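You operate a simulated robot arm through the tools that you are given. There is no shell and no other tool.

Carry out the task below with a simulated robot arm. There is one attempt and no reset: what you move stays moved.

Task
Top up the cream felt pads. At the end: there are four cream felt pads on the tall rack middle shelf, made up from those on the tall rack worktop; the teal tin from the tall rack worktop is on the tall rack middle shelf; the yellow tin from the tall rack worktop is on the tall rack middle shelf; whatever was shut is shut again. Leave all else as you found it, and nothing knocked over.

The check looks at the end state, three seconds after you hand in, the way a careful person would. Anything else that was tipped, shoved, dropped, spilled or broken makes it a failure.

Robot
A 7-joint arm with a two-finger parallel gripper, fixed in place. Base frame: the origin is on the floor under the middle of its stand, x ahead of it, y to its left, z up; the work surface is at about z = 860. Readings come in mm, degrees, newtons and seconds.
It reaches about 1247 mm from its shoulder. Its first joint turns from -132.0 to 132.0 degrees. Payload 3.91 kg.
The tool frame sits at the grasp point between the pads (the TCP): z along the fingers, y along the line on which they close. The tips reach 30 mm beyond it. The gripper opens to 110 mm. The fingers are 20 mm wide and 10 mm thick; the gripper's body (48 by 112 mm) begins 55 mm behind the TCP.
Orientation is that of the tool frame in the base frame, as a unit quaternion [x, y, z, w]. With the fingers straight down and closing along the base's y, the tool's x points along the base's -x, its y along +y and its z along -z.

Tools
- The arm moves only by the tool step_arm. Its arguments are lists of equal length, an entry for each row: "jaw": the finger opening in mm, from 0 to 110; "linear": the shift along the tool's x, y, z in mm, a list of three; "dr": the turn, a rotation vector about the tool's x, y, z in degrees, a list of three. In form: {"jaw": [jaw, ...], "linear": [[x, y, z], ...], "dr": [[wx, wy, wz], ...]}. A call has 1 to 20 rows; each row shifts and turns the commanded pose from where the row before left it, along the tool's axes as they then stand. Each row takes 0.2 s and may step no farther than 50 mm and 8.6 degrees from the row before; otherwise, or with a gripper value out of range, the whole call is refused. Where a pose cannot be reached the arm comes as near as it can. A force on the tool above 40 N (or 10 N above the force at the start of the call, whichever is more), or a blocked arm, ends the call early, and 0.2 s more pass. Each finger travels about 108 mm/s and halts on what it meets, pressing with about 23 N; the grip force reading is that of the motor and also rises with nothing between the fingers. The clock runs only during rows and for 0.2 s after the last one: add rows that do not move to give the fingers time. The reply holds the time, the measured pose of the TCP, the force on the tool along the base axes, the opening and the grip force, in the units named above and with some noise, with the torque about the TCP (base axes, N m) and any sound that the robot's microphone picked up, and new pictures: "pictures" is both (left out), scene, wrist or none.
- Cameras (640 x 400 px; columns grow to the right, rows downward): "scene" is fixed at [219.9, -499.6, 1447.7]; the picture's right is [0.40, -0.92, 0.00], its down [-0.13, -0.06, -0.99] and it looks along [0.91, 0.40, -0.14] (base axes); focal length 214 px, centre (320, 200). "wrist" rides on the gripper at [72, 17, -103] in the tool frame; the picture's right is [-0.23, 0.97, 0.00], its down [-0.76, -0.18, -0.62] and it looks along [-0.61, -0.14, 0.78] (tool axes); focal length 222 px, centre (320, 200). There is no depth. A picture from a camera that has moved, and an enlarged one, comes with that camera's place and axes in the base frame and with its lens.
- close_up(camera, box): a new picture of the part [left, top, right, bottom] of that camera's present view, enlarged. The clock stands still meanwhile.
- close_job(): hands the job in; it is judged then, once.

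Places have to be worked out from the pictures, the camera data and where the tool is seen. Open the gripper and draw the arm clear of the work before you hand the job in, unless the task says otherwise.

The tools are called by a JSON object that holds its "op" and its "data". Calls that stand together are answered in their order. step_arm: Moves the arm, as the interface text tells. Its arguments: {"type":"object","properties":{"jaw":{"type":"array"},"linear":{"type":"array"},"dr":{"type":"array"},"pictures":{"type":"string","enum":["both","scene","wrist","none"]}},"required":["jaw","linear","dr"]} The other tools are called the same way: close_up (camera, box) takes an enlarged picture of a part of a camera's view; close_job () hands the job in.

At the start:

```text
clock: 0.0
eef_pos: [560.9, -226.8, 1405.4]
ee_rot: [0.0, 1.0, 0.001, 0.0]
contact_force: [0.4, 0.2, 0.0]
ft_torque: [-0.01, 0.01, -0.01]
width: 110.1
grip_force: 0.2
```

scene: 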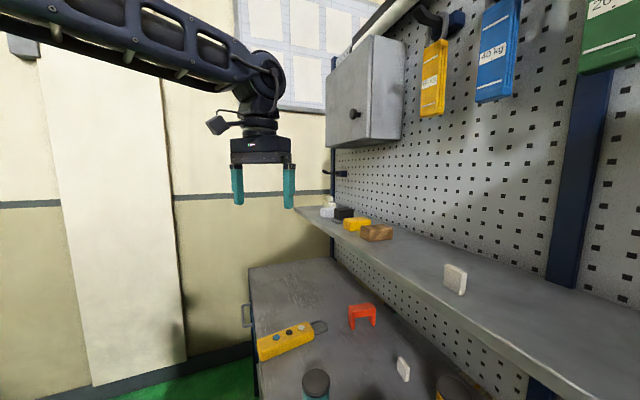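
wrist: 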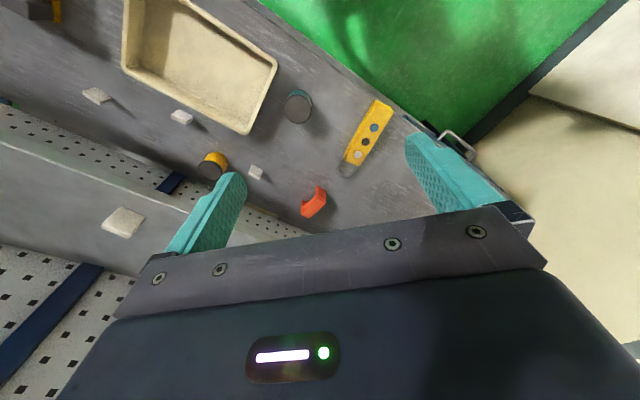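

The scene shows a pegboard rack with a shelf (one cream pad visible on it) and a worktop below with tins and pads. I'll take enlarged views to see the details.

{"op": "close_up", "data": {"camera": "scene", "box": [240, 180, 640, 400]}}

{"op": "close_up", "data": {"camera": "wrist", "box": [0, 0, 400, 250]}}

{"op": "close_up", "data": {"camera": "scene", "box": [300, 0, 640, 220]}}

```text
1.60 times, centred on (440, 290) of scene
camera zoom: at [219.9, -499.6, 1447.7], right [0.4, -0.92, 0.0], down [-0.13, -0.06, -0.99], along [0.91, 0.4, -0.14], focal length 343 px, centre (128, 56)
```

zoom: 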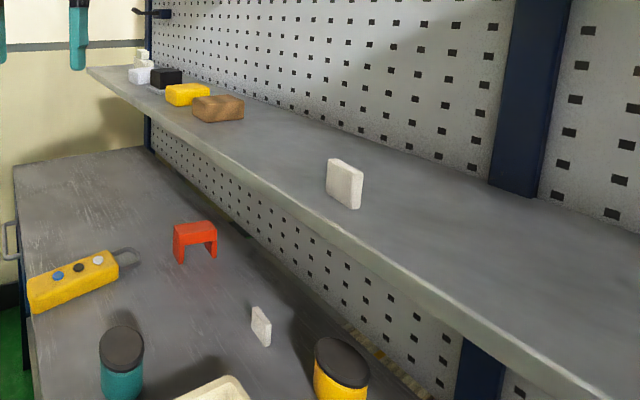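

```text
1.60 times, centred on (200, 125) of wrist
camera zoom: at [487.4, -209.7, 1509.7], right [0.23, 0.97, 0.0], down [0.76, -0.18, 0.62], along [0.61, -0.14, -0.78], focal length 355 px, centre (512, 320)
```

zoom: 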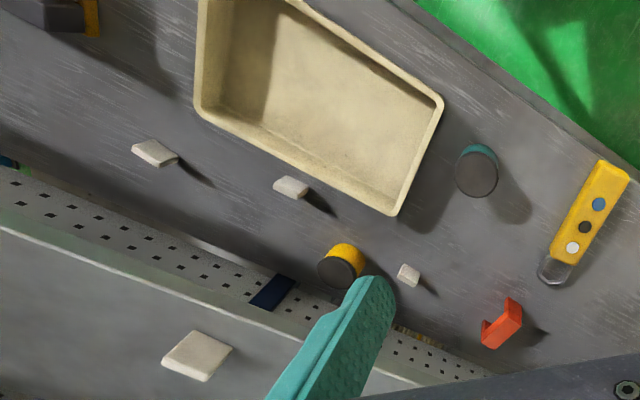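

```text
1.82 times, centred on (470, 110) of scene
camera zoom: at [219.9, -499.6, 1447.7], right [0.4, -0.92, 0.0], down [-0.13, -0.06, -0.99], along [0.91, 0.4, -0.14], focal length 390 px, centre (47, 364)
```

zoom: 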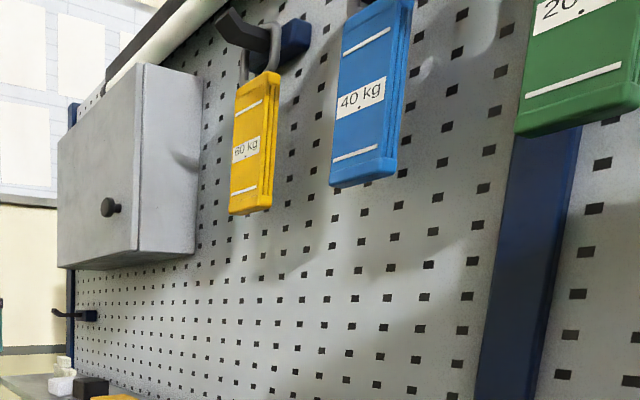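

I'm zooming in further on each pad candidate, both tins and the far end of the shelf to settle colours and poses.

{"op": "close_up", "data": {"camera": "scene", "box": [420, 240, 500, 310]}}

{"op": "close_up", "data": {"camera": "wrist", "box": [70, 70, 230, 170]}}

{"op": "close_up", "data": {"camera": "wrist", "box": [190, 130, 350, 230]}}

{"op": "close_up", "data": {"camera": "wrist", "box": [0, 90, 160, 250]}}

{"op": "close_up", "data": {"camera": "scene", "box": [290, 180, 410, 260]}}

{"op": "close_up", "data": {"camera": "wrist", "box": [0, 0, 120, 70]}}

```text
5.71 times, centred on (460, 275) of scene
camera zoom: at [219.9, -499.6, 1447.7], right [0.4, -0.92, 0.0], down [-0.13, -0.06, -0.99], along [0.91, 0.4, -0.14], focal length 1226 px, centre (-480, -229)
```

zoom: 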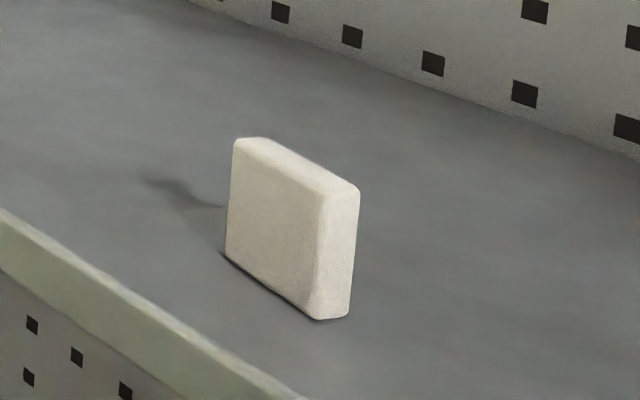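

```text
4.00 times, centred on (150, 120) of wrist
camera zoom: at [487.4, -209.7, 1509.7], right [0.23, 0.97, 0.0], down [0.76, -0.18, 0.62], along [0.61, -0.14, -0.78], focal length 888 px, centre (1000, 520)
```

zoom: 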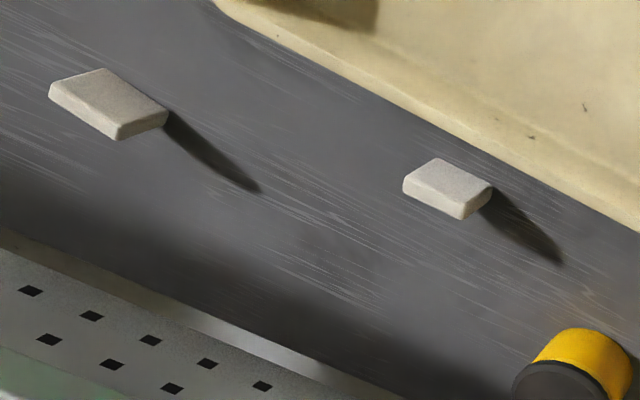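

```text
4.00 times, centred on (270, 180) of wrist
camera zoom: at [487.4, -209.7, 1509.7], right [0.23, 0.97, 0.0], down [0.76, -0.18, 0.62], along [0.61, -0.14, -0.78], focal length 888 px, centre (520, 280)
```

zoom: 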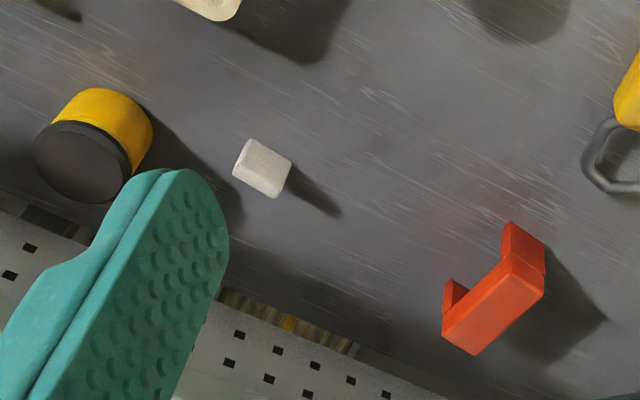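

```text
2.50 times, centred on (80, 170) of wrist
camera zoom: at [487.4, -209.7, 1509.7], right [0.23, 0.97, 0.0], down [0.76, -0.18, 0.62], along [0.61, -0.14, -0.78], focal length 555 px, centre (920, 275)
```

zoom: 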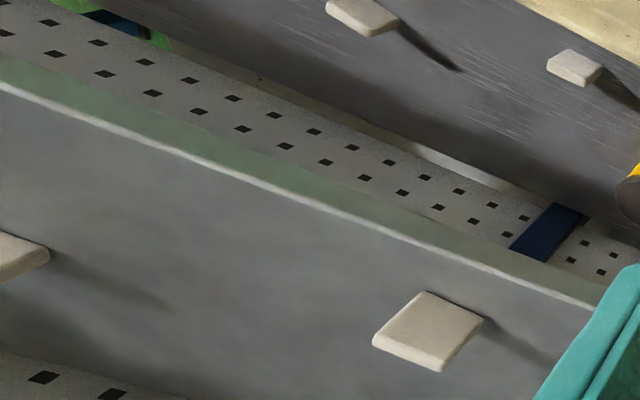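

```text
5.00 times, centred on (350, 220) of scene
camera zoom: at [219.9, -499.6, 1447.7], right [0.4, -0.92, 0.0], down [-0.13, -0.06, -0.99], along [0.91, 0.4, -0.14], focal length 1072 px, centre (170, 100)
```

zoom: 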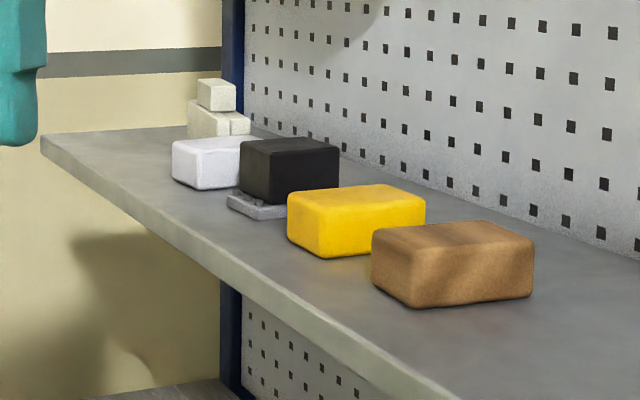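

```text
5.33 times, centred on (60, 35) of wrist
camera zoom: at [487.4, -209.7, 1509.7], right [0.23, 0.97, 0.0], down [0.76, -0.18, 0.62], along [0.61, -0.14, -0.78], focal length 1185 px, centre (1707, 1080)
```

zoom: 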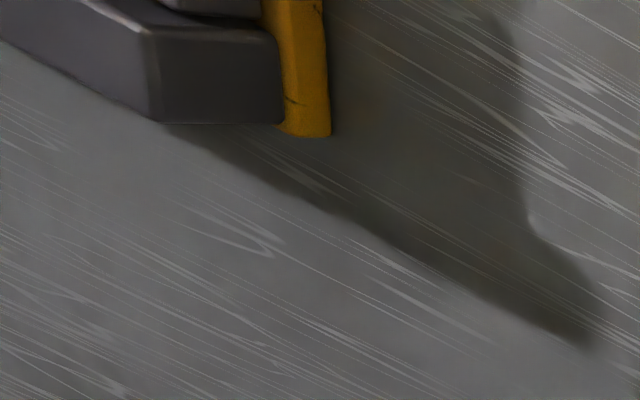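

There's a second pad on the shelf off to the right of what I've seen so far, so I need a better survey. The rack looks turned about 45° to the base, so I'll yaw the hand 45° to face it, then draw back to see the full shelf and worktop.

{"op": "step_arm", "data": {"jaw": [110, 110, 110, 110, 110, 110, 110, 110, 110, 110], "linear": [[0, 0, 0], [0, 0, 0], [0, 0, 0], [0, 0, 0], [0, 0, 0], [0, 0, 0], [19, -40, -11], [19, -40, -11], [19, -40, -11], [19, -40, -11]], "dr": [[0, 0, 7.5], [0, 0, 7.5], [0, 0, 7.5], [0, 0, 7.5], [0, 0, 7.5], [0, 0, 7.5], [0, 0, 0], [0, 0, 0], [0, 0, 0], [0, 0, 0]], "pictures": "both"}}

```text
clock: 2.2
eef_pos: [394.4, -286.9, 1447.5]
ee_rot: [0.383, 0.924, 0.0, -0.001]
contact_force: [1.1, -0.5, -0.9]
ft_torque: [0.03, 0.06, -0.02]
width: 109.9
grip_force: 0.0
camera wrist: at [354.0, -223.7, 1550.3], right [0.85, 0.53, 0.0], down [0.41, -0.66, 0.62], along [0.33, -0.53, -0.78], focal length 222 px, centre (320, 200)
```

scene: 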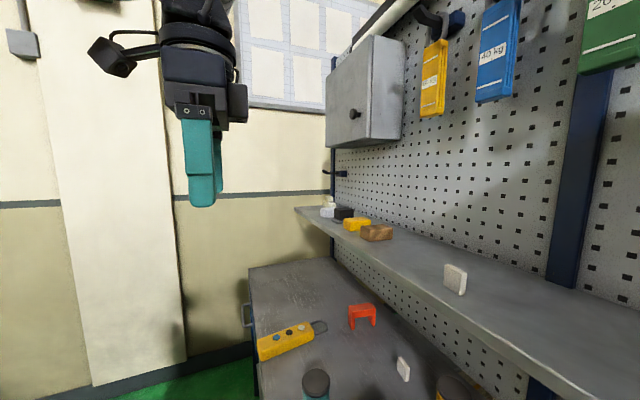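
wrist: 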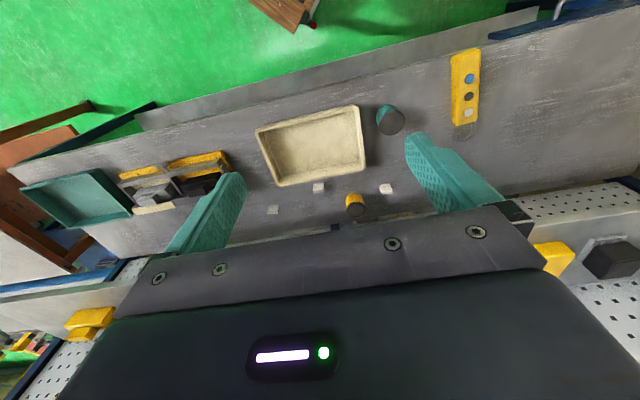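

From here the hand blocks the lower half of the wrist view. To work under and on the shelf with the camera above the hand, I want the yaw flipped 180°, so I'll test whether the arm can do that in free space here.

{"op": "step_arm", "data": {"jaw": [110, 110, 110, 110, 110, 110, 110, 110, 110, 110, 110, 110], "linear": [[0, 0, 0], [0, 0, 0], [0, 0, 0], [0, 0, 0], [0, 0, 0], [0, 0, 0], [0, 0, 0], [0, 0, 0], [0, 0, 0], [0, 0, 0], [0, 0, 0], [0, 0, 0]], "dr": [[0, 0, -7.5], [0, 0, -7.5], [0, 0, -7.5], [0, 0, -7.5], [0, 0, -7.5], [0, 0, -7.5], [0, 0, -7.5], [0, 0, -7.5], [0, 0, -7.5], [0, 0, -7.5], [0, 0, -7.5], [0, 0, -7.5]], "pictures": "both"}}

```text
clock: 4.8
eef_pos: [393.8, -284.6, 1450.5]
ee_rot: [-0.384, 0.923, 0.0, 0.0]
contact_force: [0.3, -0.2, 0.1]
ft_torque: [0.01, -0.03, -0.05]
width: 110.3
grip_force: 0.1
camera wrist: at [330.4, -324.6, 1553.7], right [-0.53, 0.85, 0.0], down [0.66, 0.41, 0.62], along [0.53, 0.33, -0.78], focal length 222 px, centre (320, 200)
```

scene: 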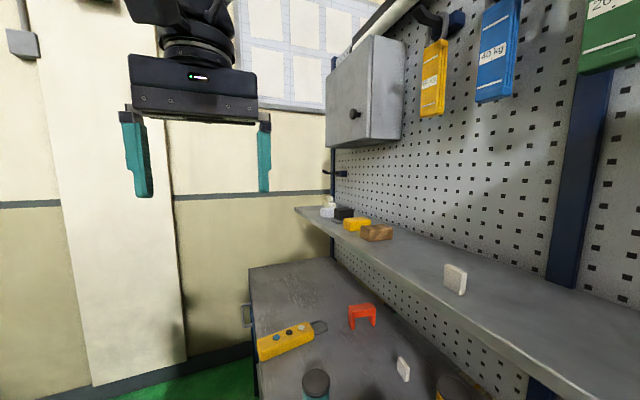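
wrist: 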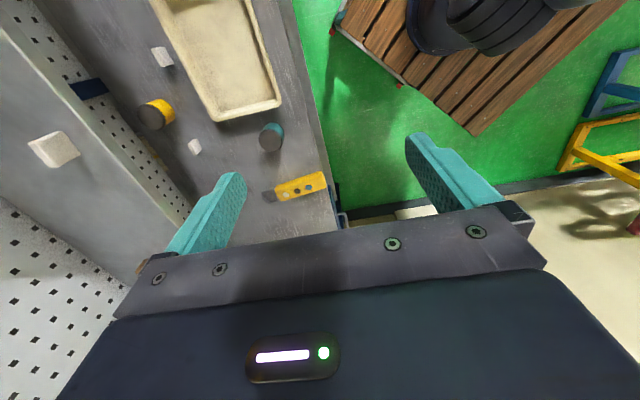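

The first −90° tracked cleanly, so I'll continue with another −90°.

{"op": "step_arm", "data": {"jaw": [110, 110, 110, 110, 110, 110, 110, 110, 110, 110, 110, 110], "linear": [[0, 0, 0], [0, 0, 0], [0, 0, 0], [0, 0, 0], [0, 0, 0], [0, 0, 0], [0, 0, 0], [0, 0, 0], [0, 0, 0], [0, 0, 0], [0, 0, 0], [0, 0, 0]], "dr": [[0, 0, -7.5], [0, 0, -7.5], [0, 0, -7.5], [0, 0, -7.5], [0, 0, -7.5], [0, 0, -7.5], [0, 0, -7.5], [0, 0, -7.5], [0, 0, -7.5], [0, 0, -7.5], [0, 0, -7.5], [0, 0, -7.5]], "pictures": "both"}}

```text
clock: 7.4
eef_pos: [394.9, -285.3, 1450.3]
ee_rot: [0.925, -0.381, 0.0, 0.0]
contact_force: [0.0, 0.5, -0.1]
ft_torque: [-0.01, -0.02, -0.01]
width: 110.1
grip_force: 0.0
camera wrist: at [432.9, -348.5, 1553.8], right [-0.85, -0.53, 0.0], down [-0.41, 0.66, 0.62], along [-0.33, 0.53, -0.78], focal length 222 px, centre (320, 200)
```

scene: 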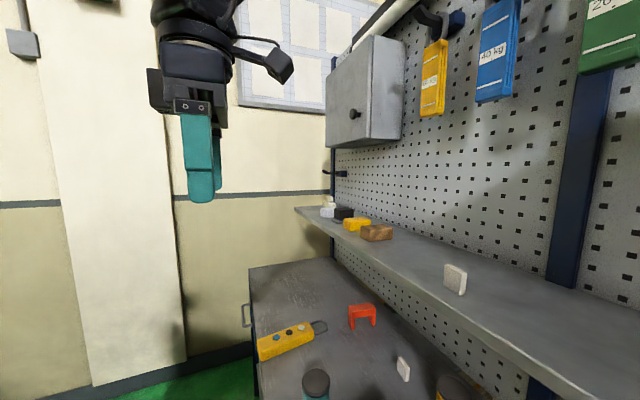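
wrist: 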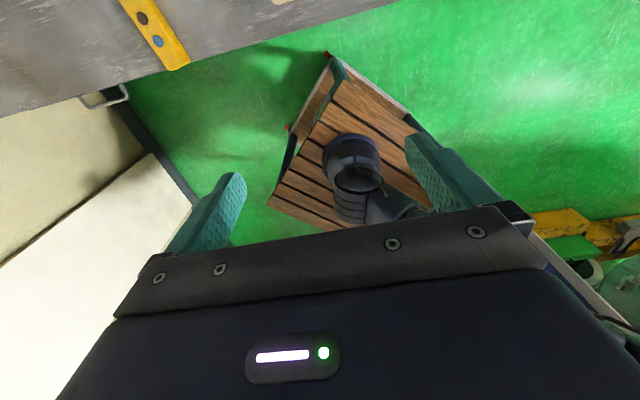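

The flip works, and tool x now points into the rack. Next I tilt the fingers forward to horizontal, so the camera sits above the hand looking at the shelf.

{"op": "step_arm", "data": {"jaw": [110, 110, 110, 110, 110, 110, 110, 110, 110, 110, 110, 110, 110], "linear": [[40, 0, 0], [40, 0, 0], [0, 0, 0], [0, 0, 0], [0, 0, 0], [0, 0, 0], [0, 0, 0], [0, 0, 0], [0, 0, 0], [0, 0, 0], [0, 0, 0], [0, 0, 0], [0, 0, 0]], "dr": [[0, 0, 0], [0, 0, 0], [0, 8.2, 0], [0, 8.2, 0], [0, 8.2, 0], [0, 8.2, 0], [0, 8.2, 0], [0, 8.2, 0], [0, 8.2, 0], [0, 8.2, 0], [0, 8.2, 0], [0, 8.2, 0], [0, 8.0, 0]], "pictures": "both"}}

```text
clock: 10.2
eef_pos: [449.9, -342.0, 1450.3]
ee_rot: [0.654, -0.27, 0.654, 0.27]
contact_force: [0.3, 0.2, 0.7]
ft_torque: [-0.01, -0.02, -0.02]
width: 110.1
grip_force: 0.1
camera wrist: at [364.5, -281.3, 1522.8], right [-0.69, -0.69, -0.23], down [-0.32, 0.57, -0.76], along [0.65, -0.45, -0.61], focal length 222 px, centre (320, 200)
```

scene: 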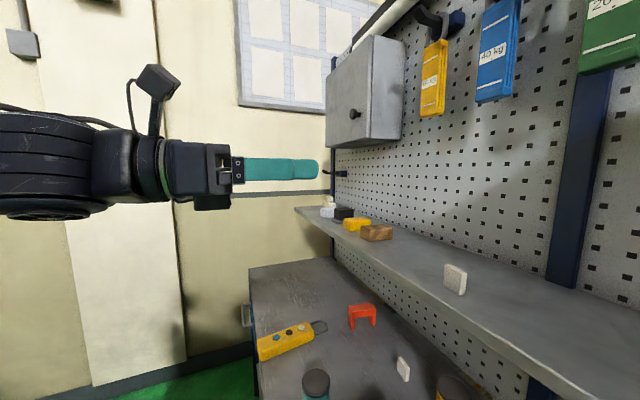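
wrist: 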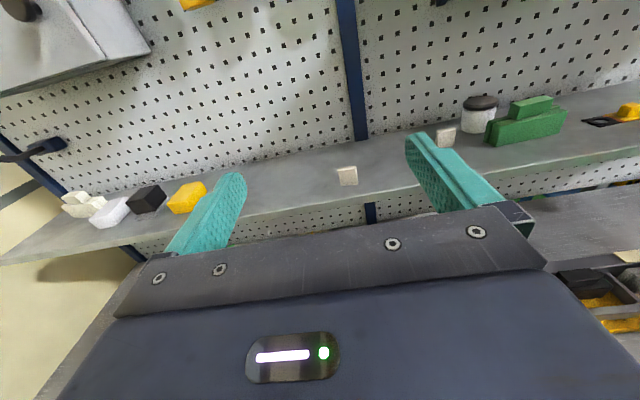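

Very good view: pad D and a second pad E are on the shelf, along with a white tin, green blocks and other items. I'll zoom in on the details.

{"op": "close_up", "data": {"camera": "wrist", "box": [320, 80, 640, 200]}}

{"op": "close_up", "data": {"camera": "wrist", "box": [40, 160, 240, 260]}}

{"op": "close_up", "data": {"camera": "wrist", "box": [320, 90, 480, 190]}}

{"op": "close_up", "data": {"camera": "wrist", "box": [540, 60, 640, 340]}}

```text
2.00 times, centred on (480, 140) of wrist
camera zoom: at [364.5, -281.3, 1522.8], right [-0.69, -0.69, -0.23], down [-0.32, 0.57, -0.76], along [0.65, -0.45, -0.61], focal length 444 px, centre (0, 320)
```

zoom: 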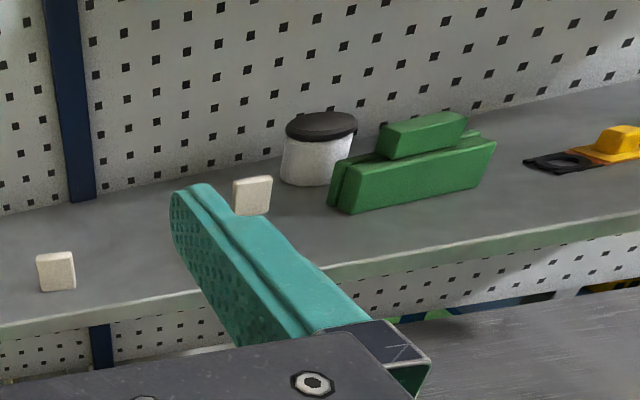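

```text
3.20 times, centred on (140, 210) of wrist
camera zoom: at [364.5, -281.3, 1522.8], right [-0.69, -0.69, -0.23], down [-0.32, 0.57, -0.76], along [0.65, -0.45, -0.61], focal length 711 px, centre (896, 168)
```

zoom: 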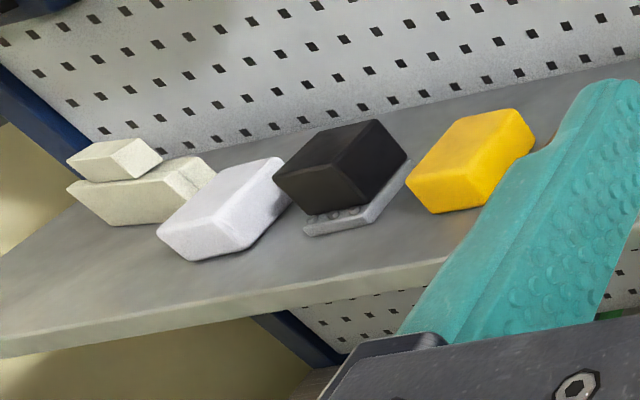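

```text
4.00 times, centred on (400, 140) of wrist
camera zoom: at [364.5, -281.3, 1522.8], right [-0.69, -0.69, -0.23], down [-0.32, 0.57, -0.76], along [0.65, -0.45, -0.61], focal length 888 px, centre (0, 440)
```

zoom: 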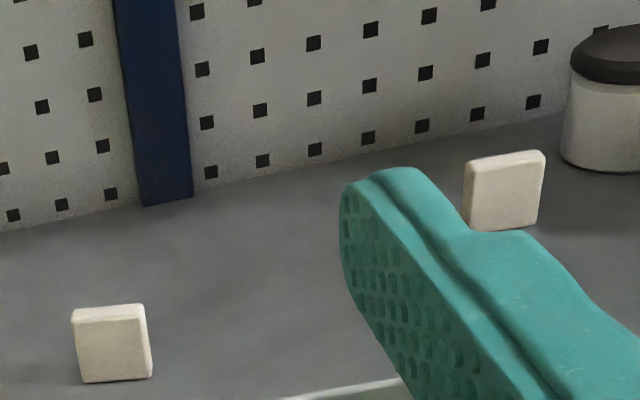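

```text
1.43 times, centred on (590, 200) of wrist
camera zoom: at [364.5, -281.3, 1522.8], right [-0.69, -0.69, -0.23], down [-0.32, 0.57, -0.76], along [0.65, -0.45, -0.61], focal length 317 px, centre (-66, 200)
```

zoom: 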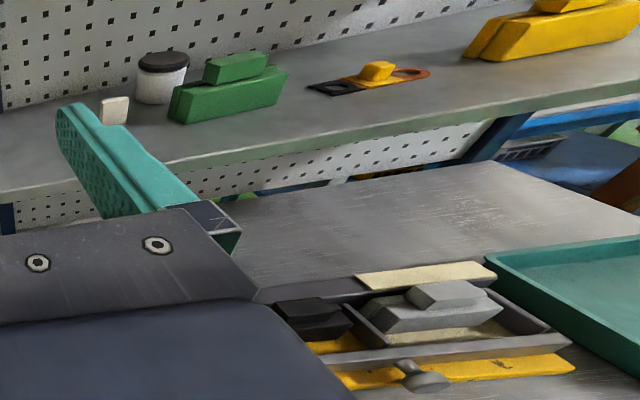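

So far I count two cream pads on the shelf (D and E) and three on the worktop, so two would need to move. I'll lower the hand in front of the rack to check the worktop pads and tins from a shallow angle.

{"op": "step_arm", "data": {"jaw": [110, 110, 110, 110, 110, 110, 110, 110, 110, 110], "linear": [[-40, 0, 0], [-40, 0, 0], [-40, 0, 0], [-40, 0, 0], [-40, 0, 0], [-40, 0, 0], [-40, 0, 0], [-40, 0, 0], [-40, 0, 0], [-40, 0, 0]], "dr": [[0, 0, 0], [0, 0, 0], [0, 0, 0], [0, 0, 0], [0, 0, 0], [0, 0, 0], [0, 0, 0], [0, 0, 0], [0, 0, 0], [0, 0, 0]], "pictures": "both"}}

```text
clock: 12.6
eef_pos: [448.3, -550.5, 1193.3]
ee_rot: [0.601, -0.37, 0.605, 0.37]
contact_force: [0.0, -0.3, -0.7]
ft_torque: [0.01, -0.01, 0.05]
width: 110.0
grip_force: 0.0
out of reach, approached as far as the arm can: row 2, 3, 4, 5, 6, 7, 8, 9, 10
stopped in row 10: the arm was blocked; the commanded pose is now the measured one
camera wrist: at [384.2, -465.7, 1265.0], right [-0.87, -0.44, -0.23], down [-0.12, 0.63, -0.76], along [0.48, -0.63, -0.6], focal length 222 px, centre (320, 200)
```

scene: 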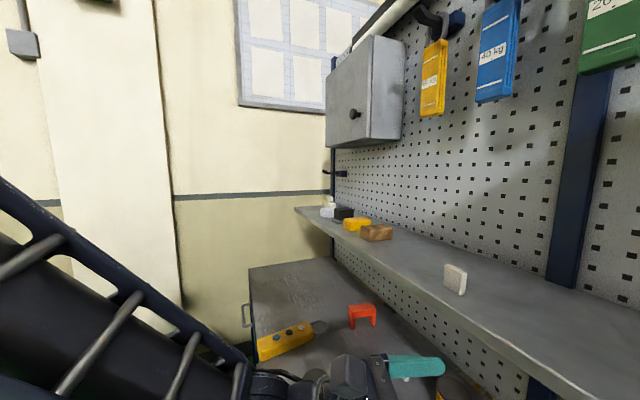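
wrist: 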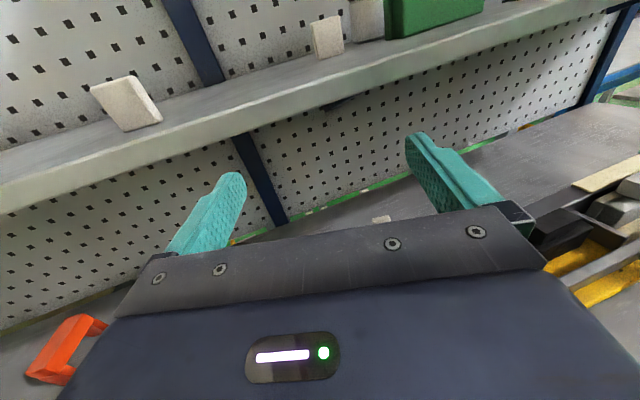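

The arm couldn't fold that close while horizontal: the readings show it drifted to d≈706 and yawed about 18°, with no contact force. I'll lift slightly, pitch the fingers to about 30° below horizontal, and restore the yaw square to the rack.

{"op": "step_arm", "data": {"jaw": [110, 110, 110, 110, 110, 110, 110, 110, 110, 110], "linear": [[30, 0, 0], [30, 0, 0], [0, 0, 0], [0, 0, 0], [0, 0, 0], [0, 0, 0], [0, 0, 0], [0, 0, 0], [0, 0, 0], [0, 0, 0]], "dr": [[0, 0, 0], [0, 0, 0], [0, -7.5, 0], [0, -7.5, 0], [0, -7.5, 0], [0, -7.5, 0], [5.2, 0, -3], [5.2, 0, -3], [5.2, 0, -3], [0, 0, 0]], "pictures": "both"}}

```text
clock: 14.8
eef_pos: [447.3, -549.7, 1252.1]
ee_rot: [0.798, -0.331, 0.465, 0.192]
contact_force: [-0.2, 1.2, -0.1]
ft_torque: [0.01, -0.01, 0.0]
width: 109.9
grip_force: 0.1
camera wrist: at [396.0, -524.1, 1367.0], right [-0.77, -0.61, -0.2], down [-0.52, 0.78, -0.35], along [0.37, -0.17, -0.91], focal length 222 px, centre (320, 200)
```

scene: 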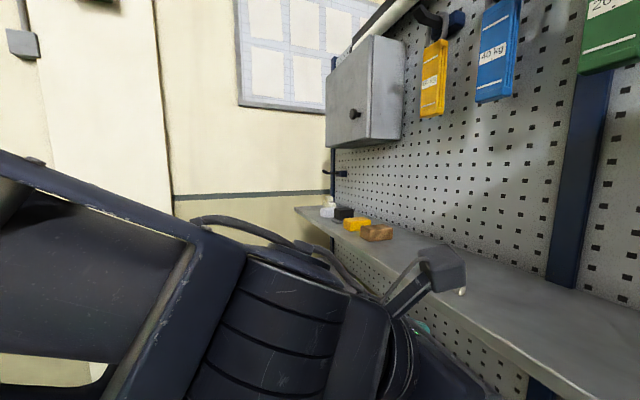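
wrist: 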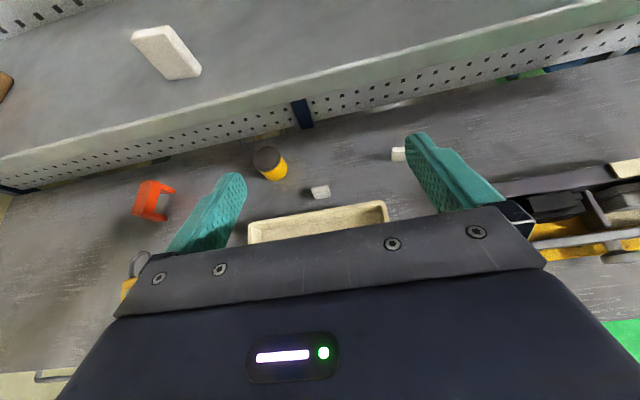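

Orientation is restored (fingers 30° below horizontal, square to the rack) with the TCP at about d=705, u=−72, z=1252. I'll zoom into this view for the worktop pads, the tins and pad D.

{"op": "close_up", "data": {"camera": "wrist", "box": [230, 120, 430, 245]}}

{"op": "close_up", "data": {"camera": "wrist", "box": [380, 60, 640, 270]}}

{"op": "close_up", "data": {"camera": "wrist", "box": [110, 0, 230, 90]}}

```text
3.20 times, centred on (330, 182) of wrist
camera zoom: at [396.0, -524.1, 1367.0], right [-0.77, -0.61, -0.2], down [-0.52, 0.78, -0.35], along [0.37, -0.17, -0.91], focal length 711 px, centre (288, 256)
```

zoom: 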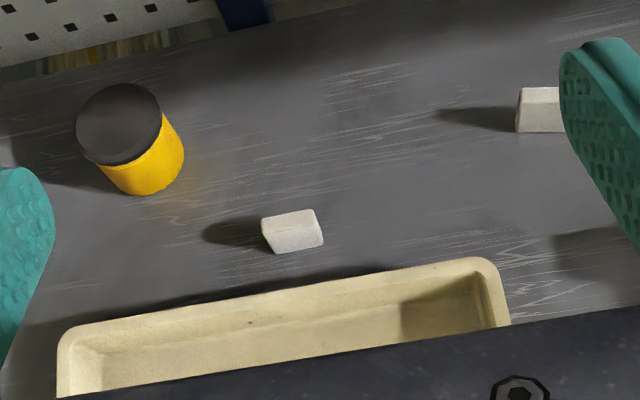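

```text
1.90 times, centred on (510, 165) of wrist
camera zoom: at [396.0, -524.1, 1367.0], right [-0.77, -0.61, -0.2], down [-0.52, 0.78, -0.35], along [0.37, -0.17, -0.91], focal length 423 px, centre (-42, 267)
```

zoom: 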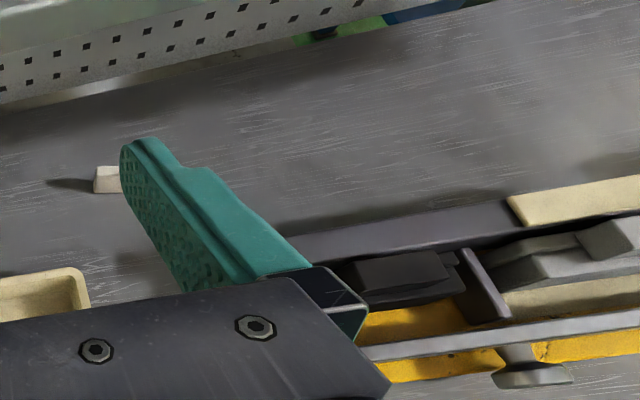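

```text
4.44 times, centred on (170, 45) of wrist
camera zoom: at [396.0, -524.1, 1367.0], right [-0.77, -0.61, -0.2], down [-0.52, 0.78, -0.35], along [0.37, -0.17, -0.91], focal length 987 px, centre (987, 889)
```

zoom: 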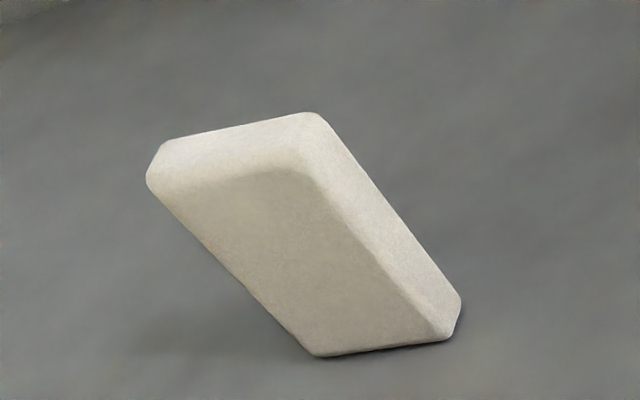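

All pads stand upright on edge, and the two tins are visible. I'll raise the hand a little and tilt up to look along the shelf to the right, checking for pads hidden behind the white tin or green blocks.

{"op": "step_arm", "data": {"jaw": [110, 110, 110, 110, 110, 110], "linear": [[30, 0, -17], [30, 0, -17], [30, 0, -17], [0, 0, 0], [0, 0, 0], [0, 0, 0]], "dr": [[0, 0, 0], [0, 0, 0], [0, 0, 0], [0, 7, 0], [0, 7, 0], [0, 7, 0]], "pictures": "both"}}

```text
clock: 16.4
eef_pos: [285.9, -613.2, 1372.4]
ee_rot: [0.647, -0.395, 0.557, 0.339]
contact_force: [0.5, -1.0, -0.5]
ft_torque: [0.0, -0.01, 0.0]
width: 109.8
grip_force: 0.1
out of reach, approached as far as the arm can: row 5
stopped in row 6: the arm was blocked; the commanded pose is now the measured one
camera wrist: at [229.0, -539.3, 1461.0], right [-0.88, -0.42, -0.23], down [-0.18, 0.73, -0.66], along [0.44, -0.54, -0.72], focal length 222 px, centre (320, 200)
```

scene: 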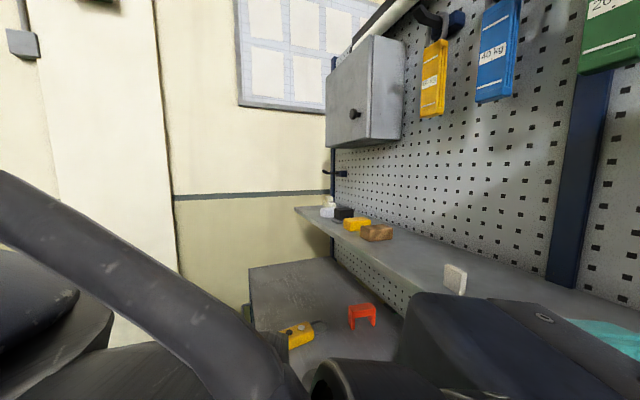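
wrist: 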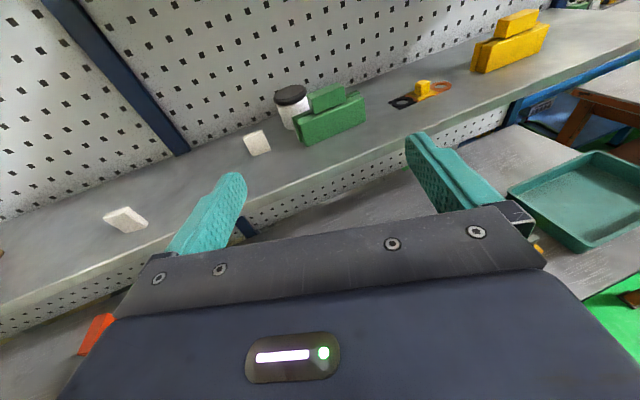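

The arm again drifted when it hit a limit, but it's clear of everything with near-zero forces. This view covers the right half of the shelf, so I'll zoom in before moving on.

{"op": "close_up", "data": {"camera": "wrist", "box": [90, 60, 370, 240]}}

{"op": "close_up", "data": {"camera": "wrist", "box": [370, 0, 640, 170]}}

```text
2.22 times, centred on (230, 150) of wrist
camera zoom: at [229.0, -539.3, 1461.0], right [-0.88, -0.42, -0.23], down [-0.18, 0.73, -0.66], along [0.44, -0.54, -0.72], focal length 494 px, centre (520, 311)
```

zoom: 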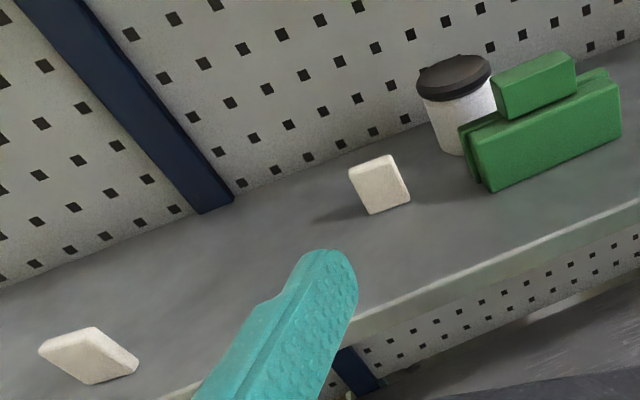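

```text
2.35 times, centred on (505, 85) of wrist
camera zoom: at [229.0, -539.3, 1461.0], right [-0.88, -0.42, -0.23], down [-0.18, 0.73, -0.66], along [0.44, -0.54, -0.72], focal length 523 px, centre (-115, 471)
```

zoom: 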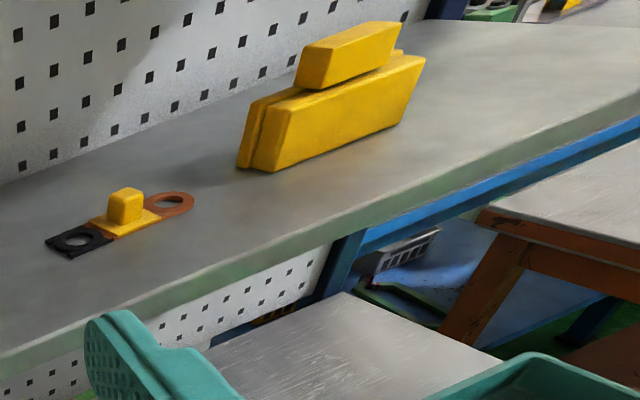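

The shelf clearly has exactly two cream pads, so two of the worktop's three must go up. I'll pitch down to about 45° and restore the yaw, to get the arm back into a comfortable configuration.

{"op": "step_arm", "data": {"jaw": [110, 110, 110, 110, 110, 110, 110, 110, 110], "linear": [[0, 0, 0], [0, 0, 0], [0, 0, 0], [0, 0, 0], [0, 0, 0], [0, -30, 0], [0, -40, 0], [0, -40, 0], [0, -40, 0]], "dr": [[0, -7.3, 0], [0, -7.3, 0], [0, -7.3, 0], [0, -7.3, 0], [0, -7.3, 0], [4.2, 0, -4.2], [4.2, 0, -4.2], [4.2, 0, -4.2], [0, 0, 0]], "pictures": "both"}}

```text
clock: 18.4
eef_pos: [405.8, -523.9, 1371.4]
ee_rot: [0.854, -0.353, 0.353, 0.144]
contact_force: [-0.1, 0.1, 0.5]
ft_torque: [0.07, -0.02, 0.0]
width: 109.9
grip_force: 0.0
out of reach, approached as far as the arm can: row 2
camera wrist: at [378.7, -520.8, 1496.7], right [-0.8, -0.58, -0.16], down [-0.57, 0.82, -0.09], along [0.19, 0.02, -0.98], focal length 222 px, centre (320, 200)
```

scene: 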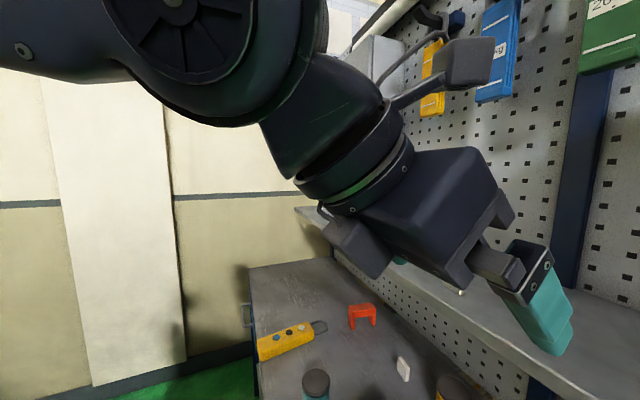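
wrist: 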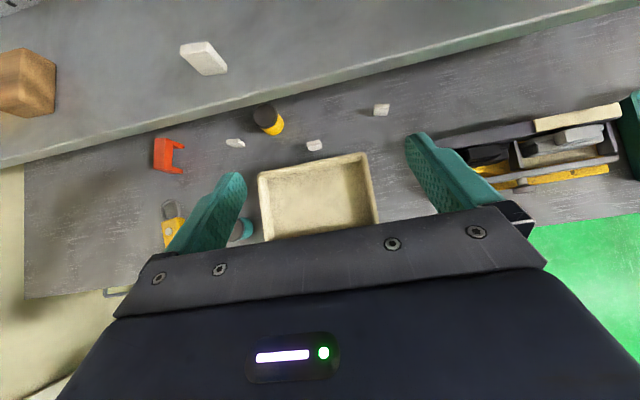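

The arm is back in a good configuration (θ=45°, square to the rack), and this near-vertical view shows everything. I'll zoom in for accurate positions.

{"op": "close_up", "data": {"camera": "wrist", "box": [210, 90, 410, 215]}}

{"op": "close_up", "data": {"camera": "wrist", "box": [130, 20, 290, 120]}}

{"op": "close_up", "data": {"camera": "wrist", "box": [140, 120, 300, 260]}}

{"op": "close_up", "data": {"camera": "wrist", "box": [0, 20, 220, 200]}}

```text
3.20 times, centred on (310, 152) of wrist
camera zoom: at [378.7, -520.8, 1496.7], right [-0.8, -0.58, -0.16], down [-0.57, 0.82, -0.09], along [0.19, 0.02, -0.98], focal length 711 px, centre (352, 352)
```

zoom: 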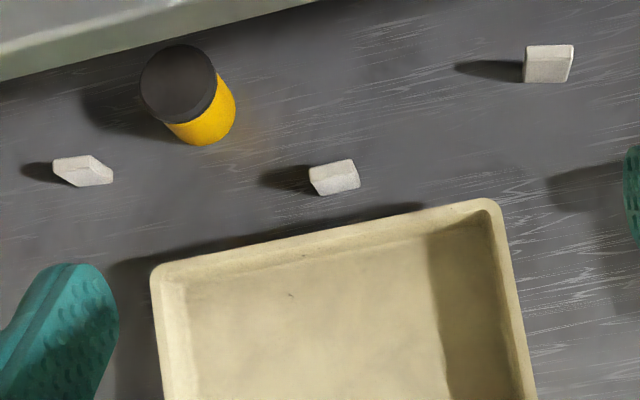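

```text
4.00 times, centred on (210, 70) of wrist
camera zoom: at [378.7, -520.8, 1496.7], right [-0.8, -0.58, -0.16], down [-0.57, 0.82, -0.09], along [0.19, 0.02, -0.98], focal length 888 px, centre (760, 720)
```

zoom: 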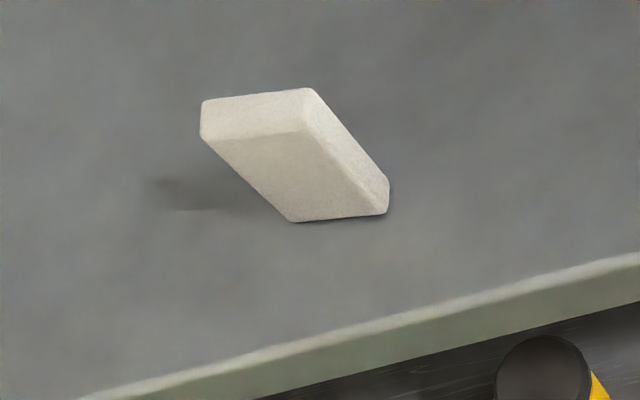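

```text
2.86 times, centred on (220, 190) of wrist
camera zoom: at [378.7, -520.8, 1496.7], right [-0.8, -0.58, -0.16], down [-0.57, 0.82, -0.09], along [0.19, 0.02, -0.98], focal length 635 px, centre (606, 229)
```

zoom: 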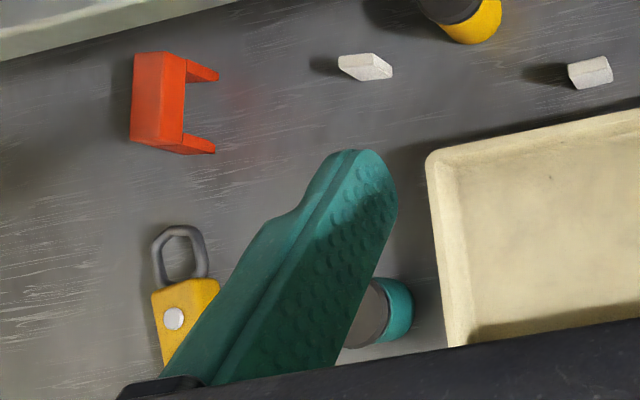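

```text
2.22 times, centred on (110, 110) of wrist
camera zoom: at [378.7, -520.8, 1496.7], right [-0.8, -0.58, -0.16], down [-0.57, 0.82, -0.09], along [0.19, 0.02, -0.98], focal length 494 px, centre (787, 400)
```

zoom: 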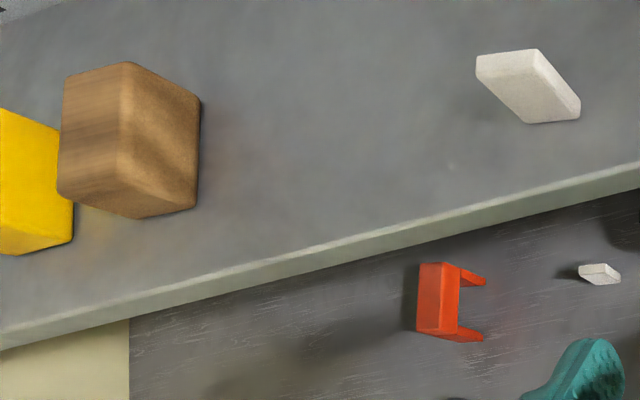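

I'm zooming in hard on the three worktop pads to get their yaw angles.

{"op": "close_up", "data": {"camera": "wrist", "box": [294, 130, 334, 155]}}

{"op": "close_up", "data": {"camera": "wrist", "box": [215, 130, 255, 155]}}

{"op": "close_up", "data": {"camera": "wrist", "box": [362, 97, 402, 122]}}

{"op": "close_up", "data": {"camera": "wrist", "box": [245, 95, 293, 140]}}

```text
16.00 times, centred on (314, 142) of wrist
camera zoom: at [378.7, -520.8, 1496.7], right [-0.8, -0.58, -0.16], down [-0.57, 0.82, -0.09], along [0.19, 0.02, -0.98], focal length 3554 px, centre (416, 1120)
```

zoom: 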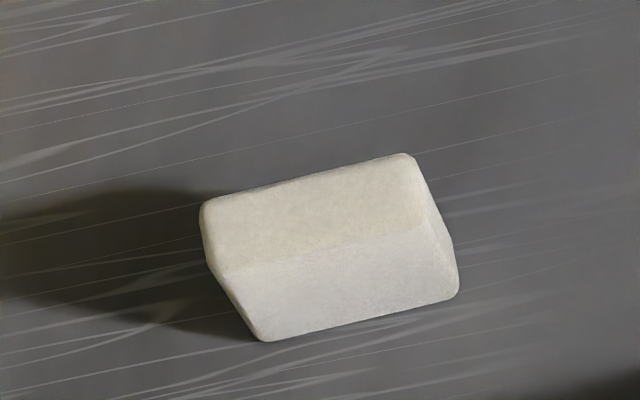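

```text
16.00 times, centred on (235, 142) of wrist
camera zoom: at [378.7, -520.8, 1496.7], right [-0.8, -0.58, -0.16], down [-0.57, 0.82, -0.09], along [0.19, 0.02, -0.98], focal length 3554 px, centre (1680, 1120)
```

zoom: 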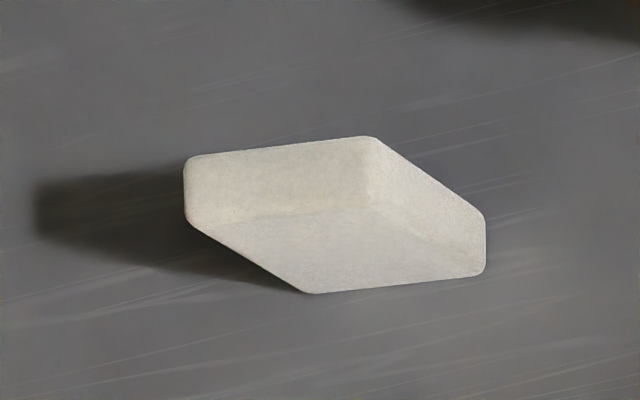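

```text
16.00 times, centred on (382, 110) of wrist
camera zoom: at [378.7, -520.8, 1496.7], right [-0.8, -0.58, -0.16], down [-0.57, 0.82, -0.09], along [0.19, 0.02, -0.98], focal length 3554 px, centre (-672, 1648)
```

zoom: 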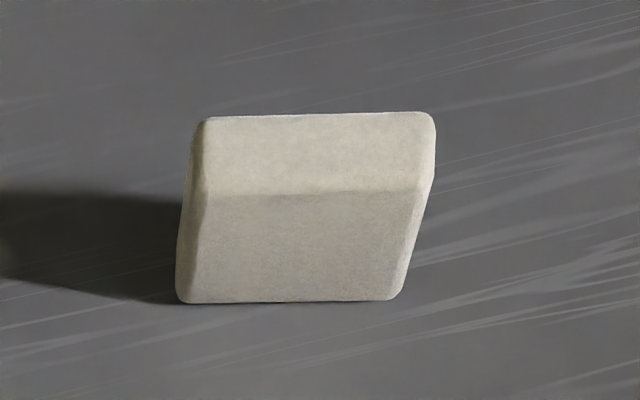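

```text
8.89 times, centred on (269, 118) of wrist
camera zoom: at [378.7, -520.8, 1496.7], right [-0.8, -0.58, -0.16], down [-0.57, 0.82, -0.09], along [0.19, 0.02, -0.98], focal length 1974 px, centre (773, 933)
```

zoom: 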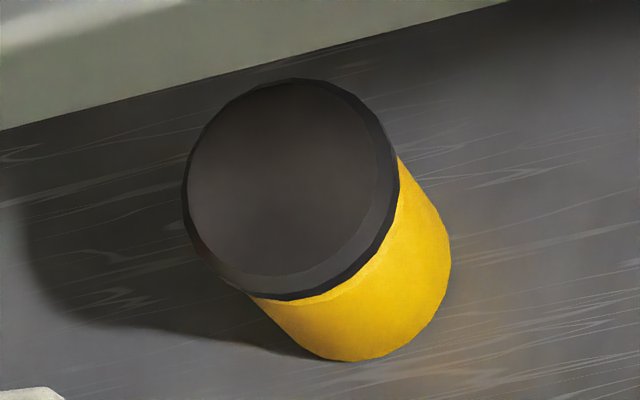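

Measured layout (d = depth into the rack, u = along it, in mm):
- **Teal tin:** about (670, 243), and the tins are roughly 60 tall.
- **Yellow tin:** about (972, 97).
- **Pad B:** about (870, −24), with no yaw.
- **Pad C:** about (931, 216), yaw about 6°.
- **Pad A:** about (929, −223).
- **Pad size:** about 38×39×13, standing on edge.

I'll start with the teal tin and shift left above it at a 45° pitch.

{"op": "step_arm", "data": {"jaw": [110, 110, 110, 110, 110, 110, 110, 110], "linear": [[0, -41, 0], [0, -41, 0], [0, -41, 0], [0, -41, 0], [0, -41, 0], [0, -41, 0], [0, -41, 0], [0, -40, 0]], "dr": [[0, 0, 0], [0, 0, 0], [0, 0, 0], [0, 0, 0], [0, 0, 0], [0, 0, 0], [0, 0, 0], [0, 0, 0]], "pictures": "both"}}

```text
clock: 20.2
eef_pos: [635.8, -293.1, 1372.0]
ee_rot: [0.854, -0.354, 0.352, 0.146]
contact_force: [-0.1, -1.3, -0.8]
ft_torque: [0.03, -0.01, 0.02]
width: 110.0
grip_force: 0.0
camera wrist: at [607.7, -290.2, 1496.2], right [-0.8, -0.58, -0.16], down [-0.57, 0.82, -0.09], along [0.19, 0.02, -0.98], focal length 222 px, centre (320, 200)
```

scene: 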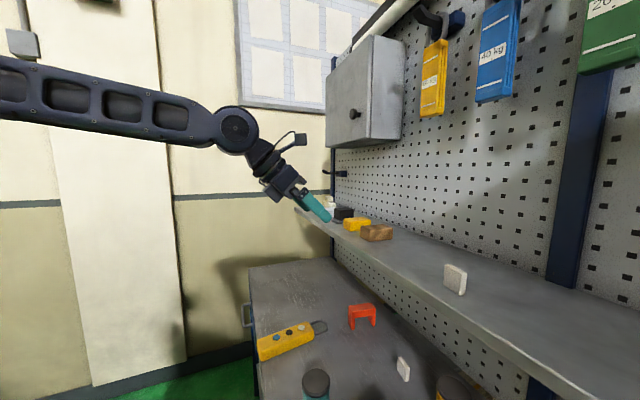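
wrist: 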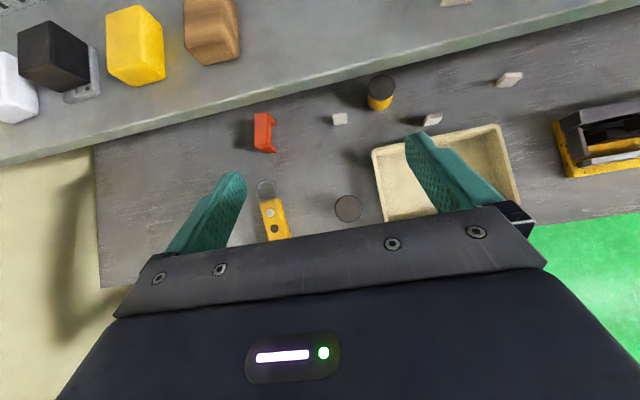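

The teal tin sits right below at d≈671, u≈240. I'll descend to about z=1100, staying in front of the shelf edge.

{"op": "step_arm", "data": {"jaw": [110, 110, 110, 110, 110, 110, 110], "linear": [[-26, 0, 28.8], [-26, 0, 28.8], [-26, 0, 28.8], [-26, 0, 28.8], [-26, 0, 28.8], [-26, 0, 28.8], [-26, 0, 28.8]], "dr": [[0, 0, 0], [0, 0, 0], [0, 0, 0], [0, 0, 0], [0, 0, 0], [0, 0, 0], [0, 0, 0]], "pictures": "both"}}

```text
clock: 21.8
eef_pos: [646.2, -301.9, 1103.4]
ee_rot: [0.854, -0.352, 0.353, 0.146]
contact_force: [-0.5, 0.6, 0.3]
ft_torque: [-0.03, 0.05, -0.02]
width: 110.0
grip_force: 0.1
camera wrist: at [617.6, -298.1, 1227.6], right [-0.8, -0.58, -0.16], down [-0.57, 0.82, -0.1], along [0.19, 0.02, -0.98], focal length 222 px, centre (320, 200)
```

scene: 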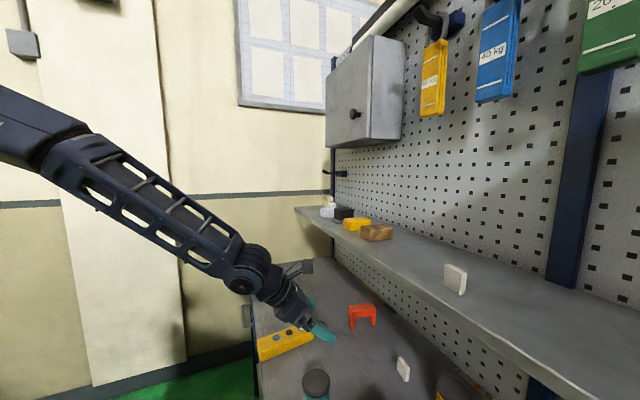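
wrist: 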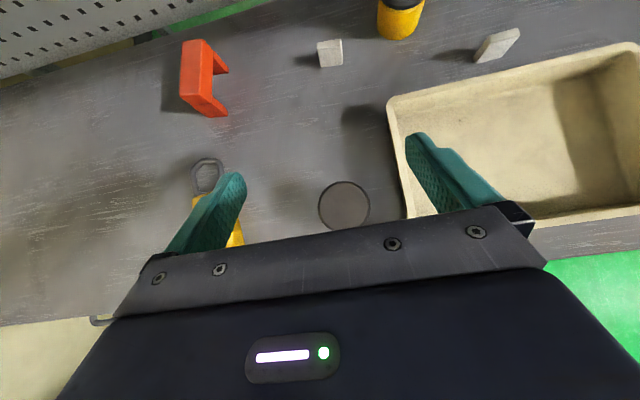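

The pose was reached cleanly. I'll zoom on the teal lid for a final alignment before descending.

{"op": "close_up", "data": {"camera": "wrist", "box": [304, 165, 384, 215]}}

{"op": "close_up", "data": {"camera": "scene", "box": [230, 230, 390, 400]}}

```text
8.00 times, centred on (344, 190) of wrist
camera zoom: at [617.6, -298.1, 1227.6], right [-0.8, -0.58, -0.16], down [-0.57, 0.82, -0.1], along [0.19, 0.02, -0.98], focal length 1777 px, centre (128, 280)
```

zoom: 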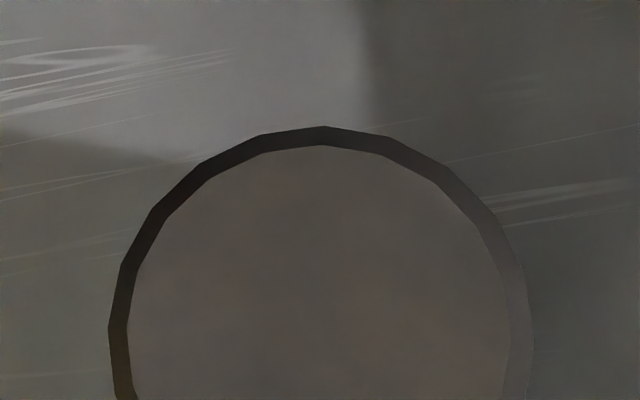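

```text
2.35 times, centred on (310, 315) of scene
camera zoom: at [219.9, -499.6, 1447.7], right [0.4, -0.92, 0.0], down [-0.13, -0.06, -0.99], along [0.91, 0.4, -0.14], focal length 505 px, centre (344, -71)
```

zoom: 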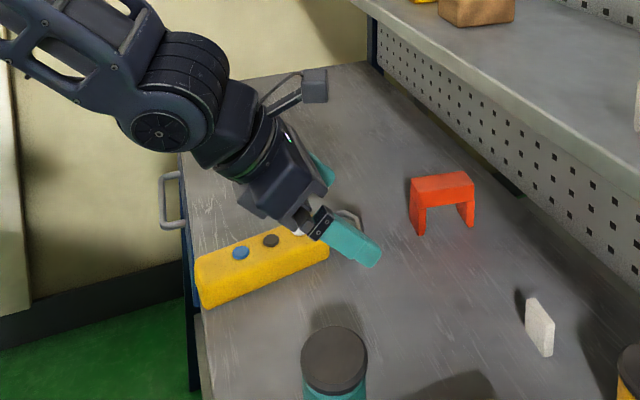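

The lid's centre is about (670, 241), within 3 mm of the TCP line, and the jaws have about 20 mm of margin each side. I'll descend to the grasp height in two stages.

{"op": "step_arm", "data": {"jaw": [110, 110, 110, 110, 110, 110, 110], "linear": [[-24.7, 1, 24.7], [-24.7, 1, 24.7], [-24.7, 0, 24.7], [-24.7, 0, 24.7], [-24.7, 0, 24.7], [-10, 0, 10], [-8, 0, 8]], "dr": [[0, 0, 0], [0, 0, 0], [0, 0, 0], [0, 0, 0], [0, 0, 0], [0, 0, 0], [0, 0, 0]], "pictures": "both"}}

```text
clock: 23.4
eef_pos: [619.0, -233.8, 972.5]
ee_rot: [0.855, -0.353, 0.352, 0.145]
contact_force: [-0.7, -0.6, 0.2]
ft_torque: [0.04, -0.01, -0.01]
width: 110.5
grip_force: 0.0
out of reach, approached as far as the arm can: row 2, 3, 4, 5, 6, 7
camera wrist: at [590.9, -229.7, 1097.2], right [-0.8, -0.58, -0.16], down [-0.57, 0.82, -0.09], along [0.19, 0.02, -0.98], focal length 222 px, centre (320, 200)
```

scene: 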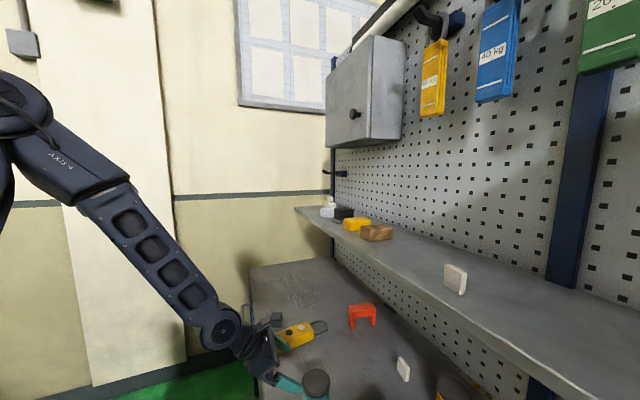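
wrist: 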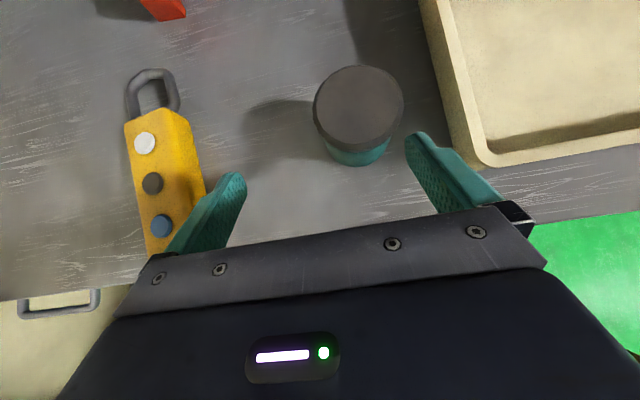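

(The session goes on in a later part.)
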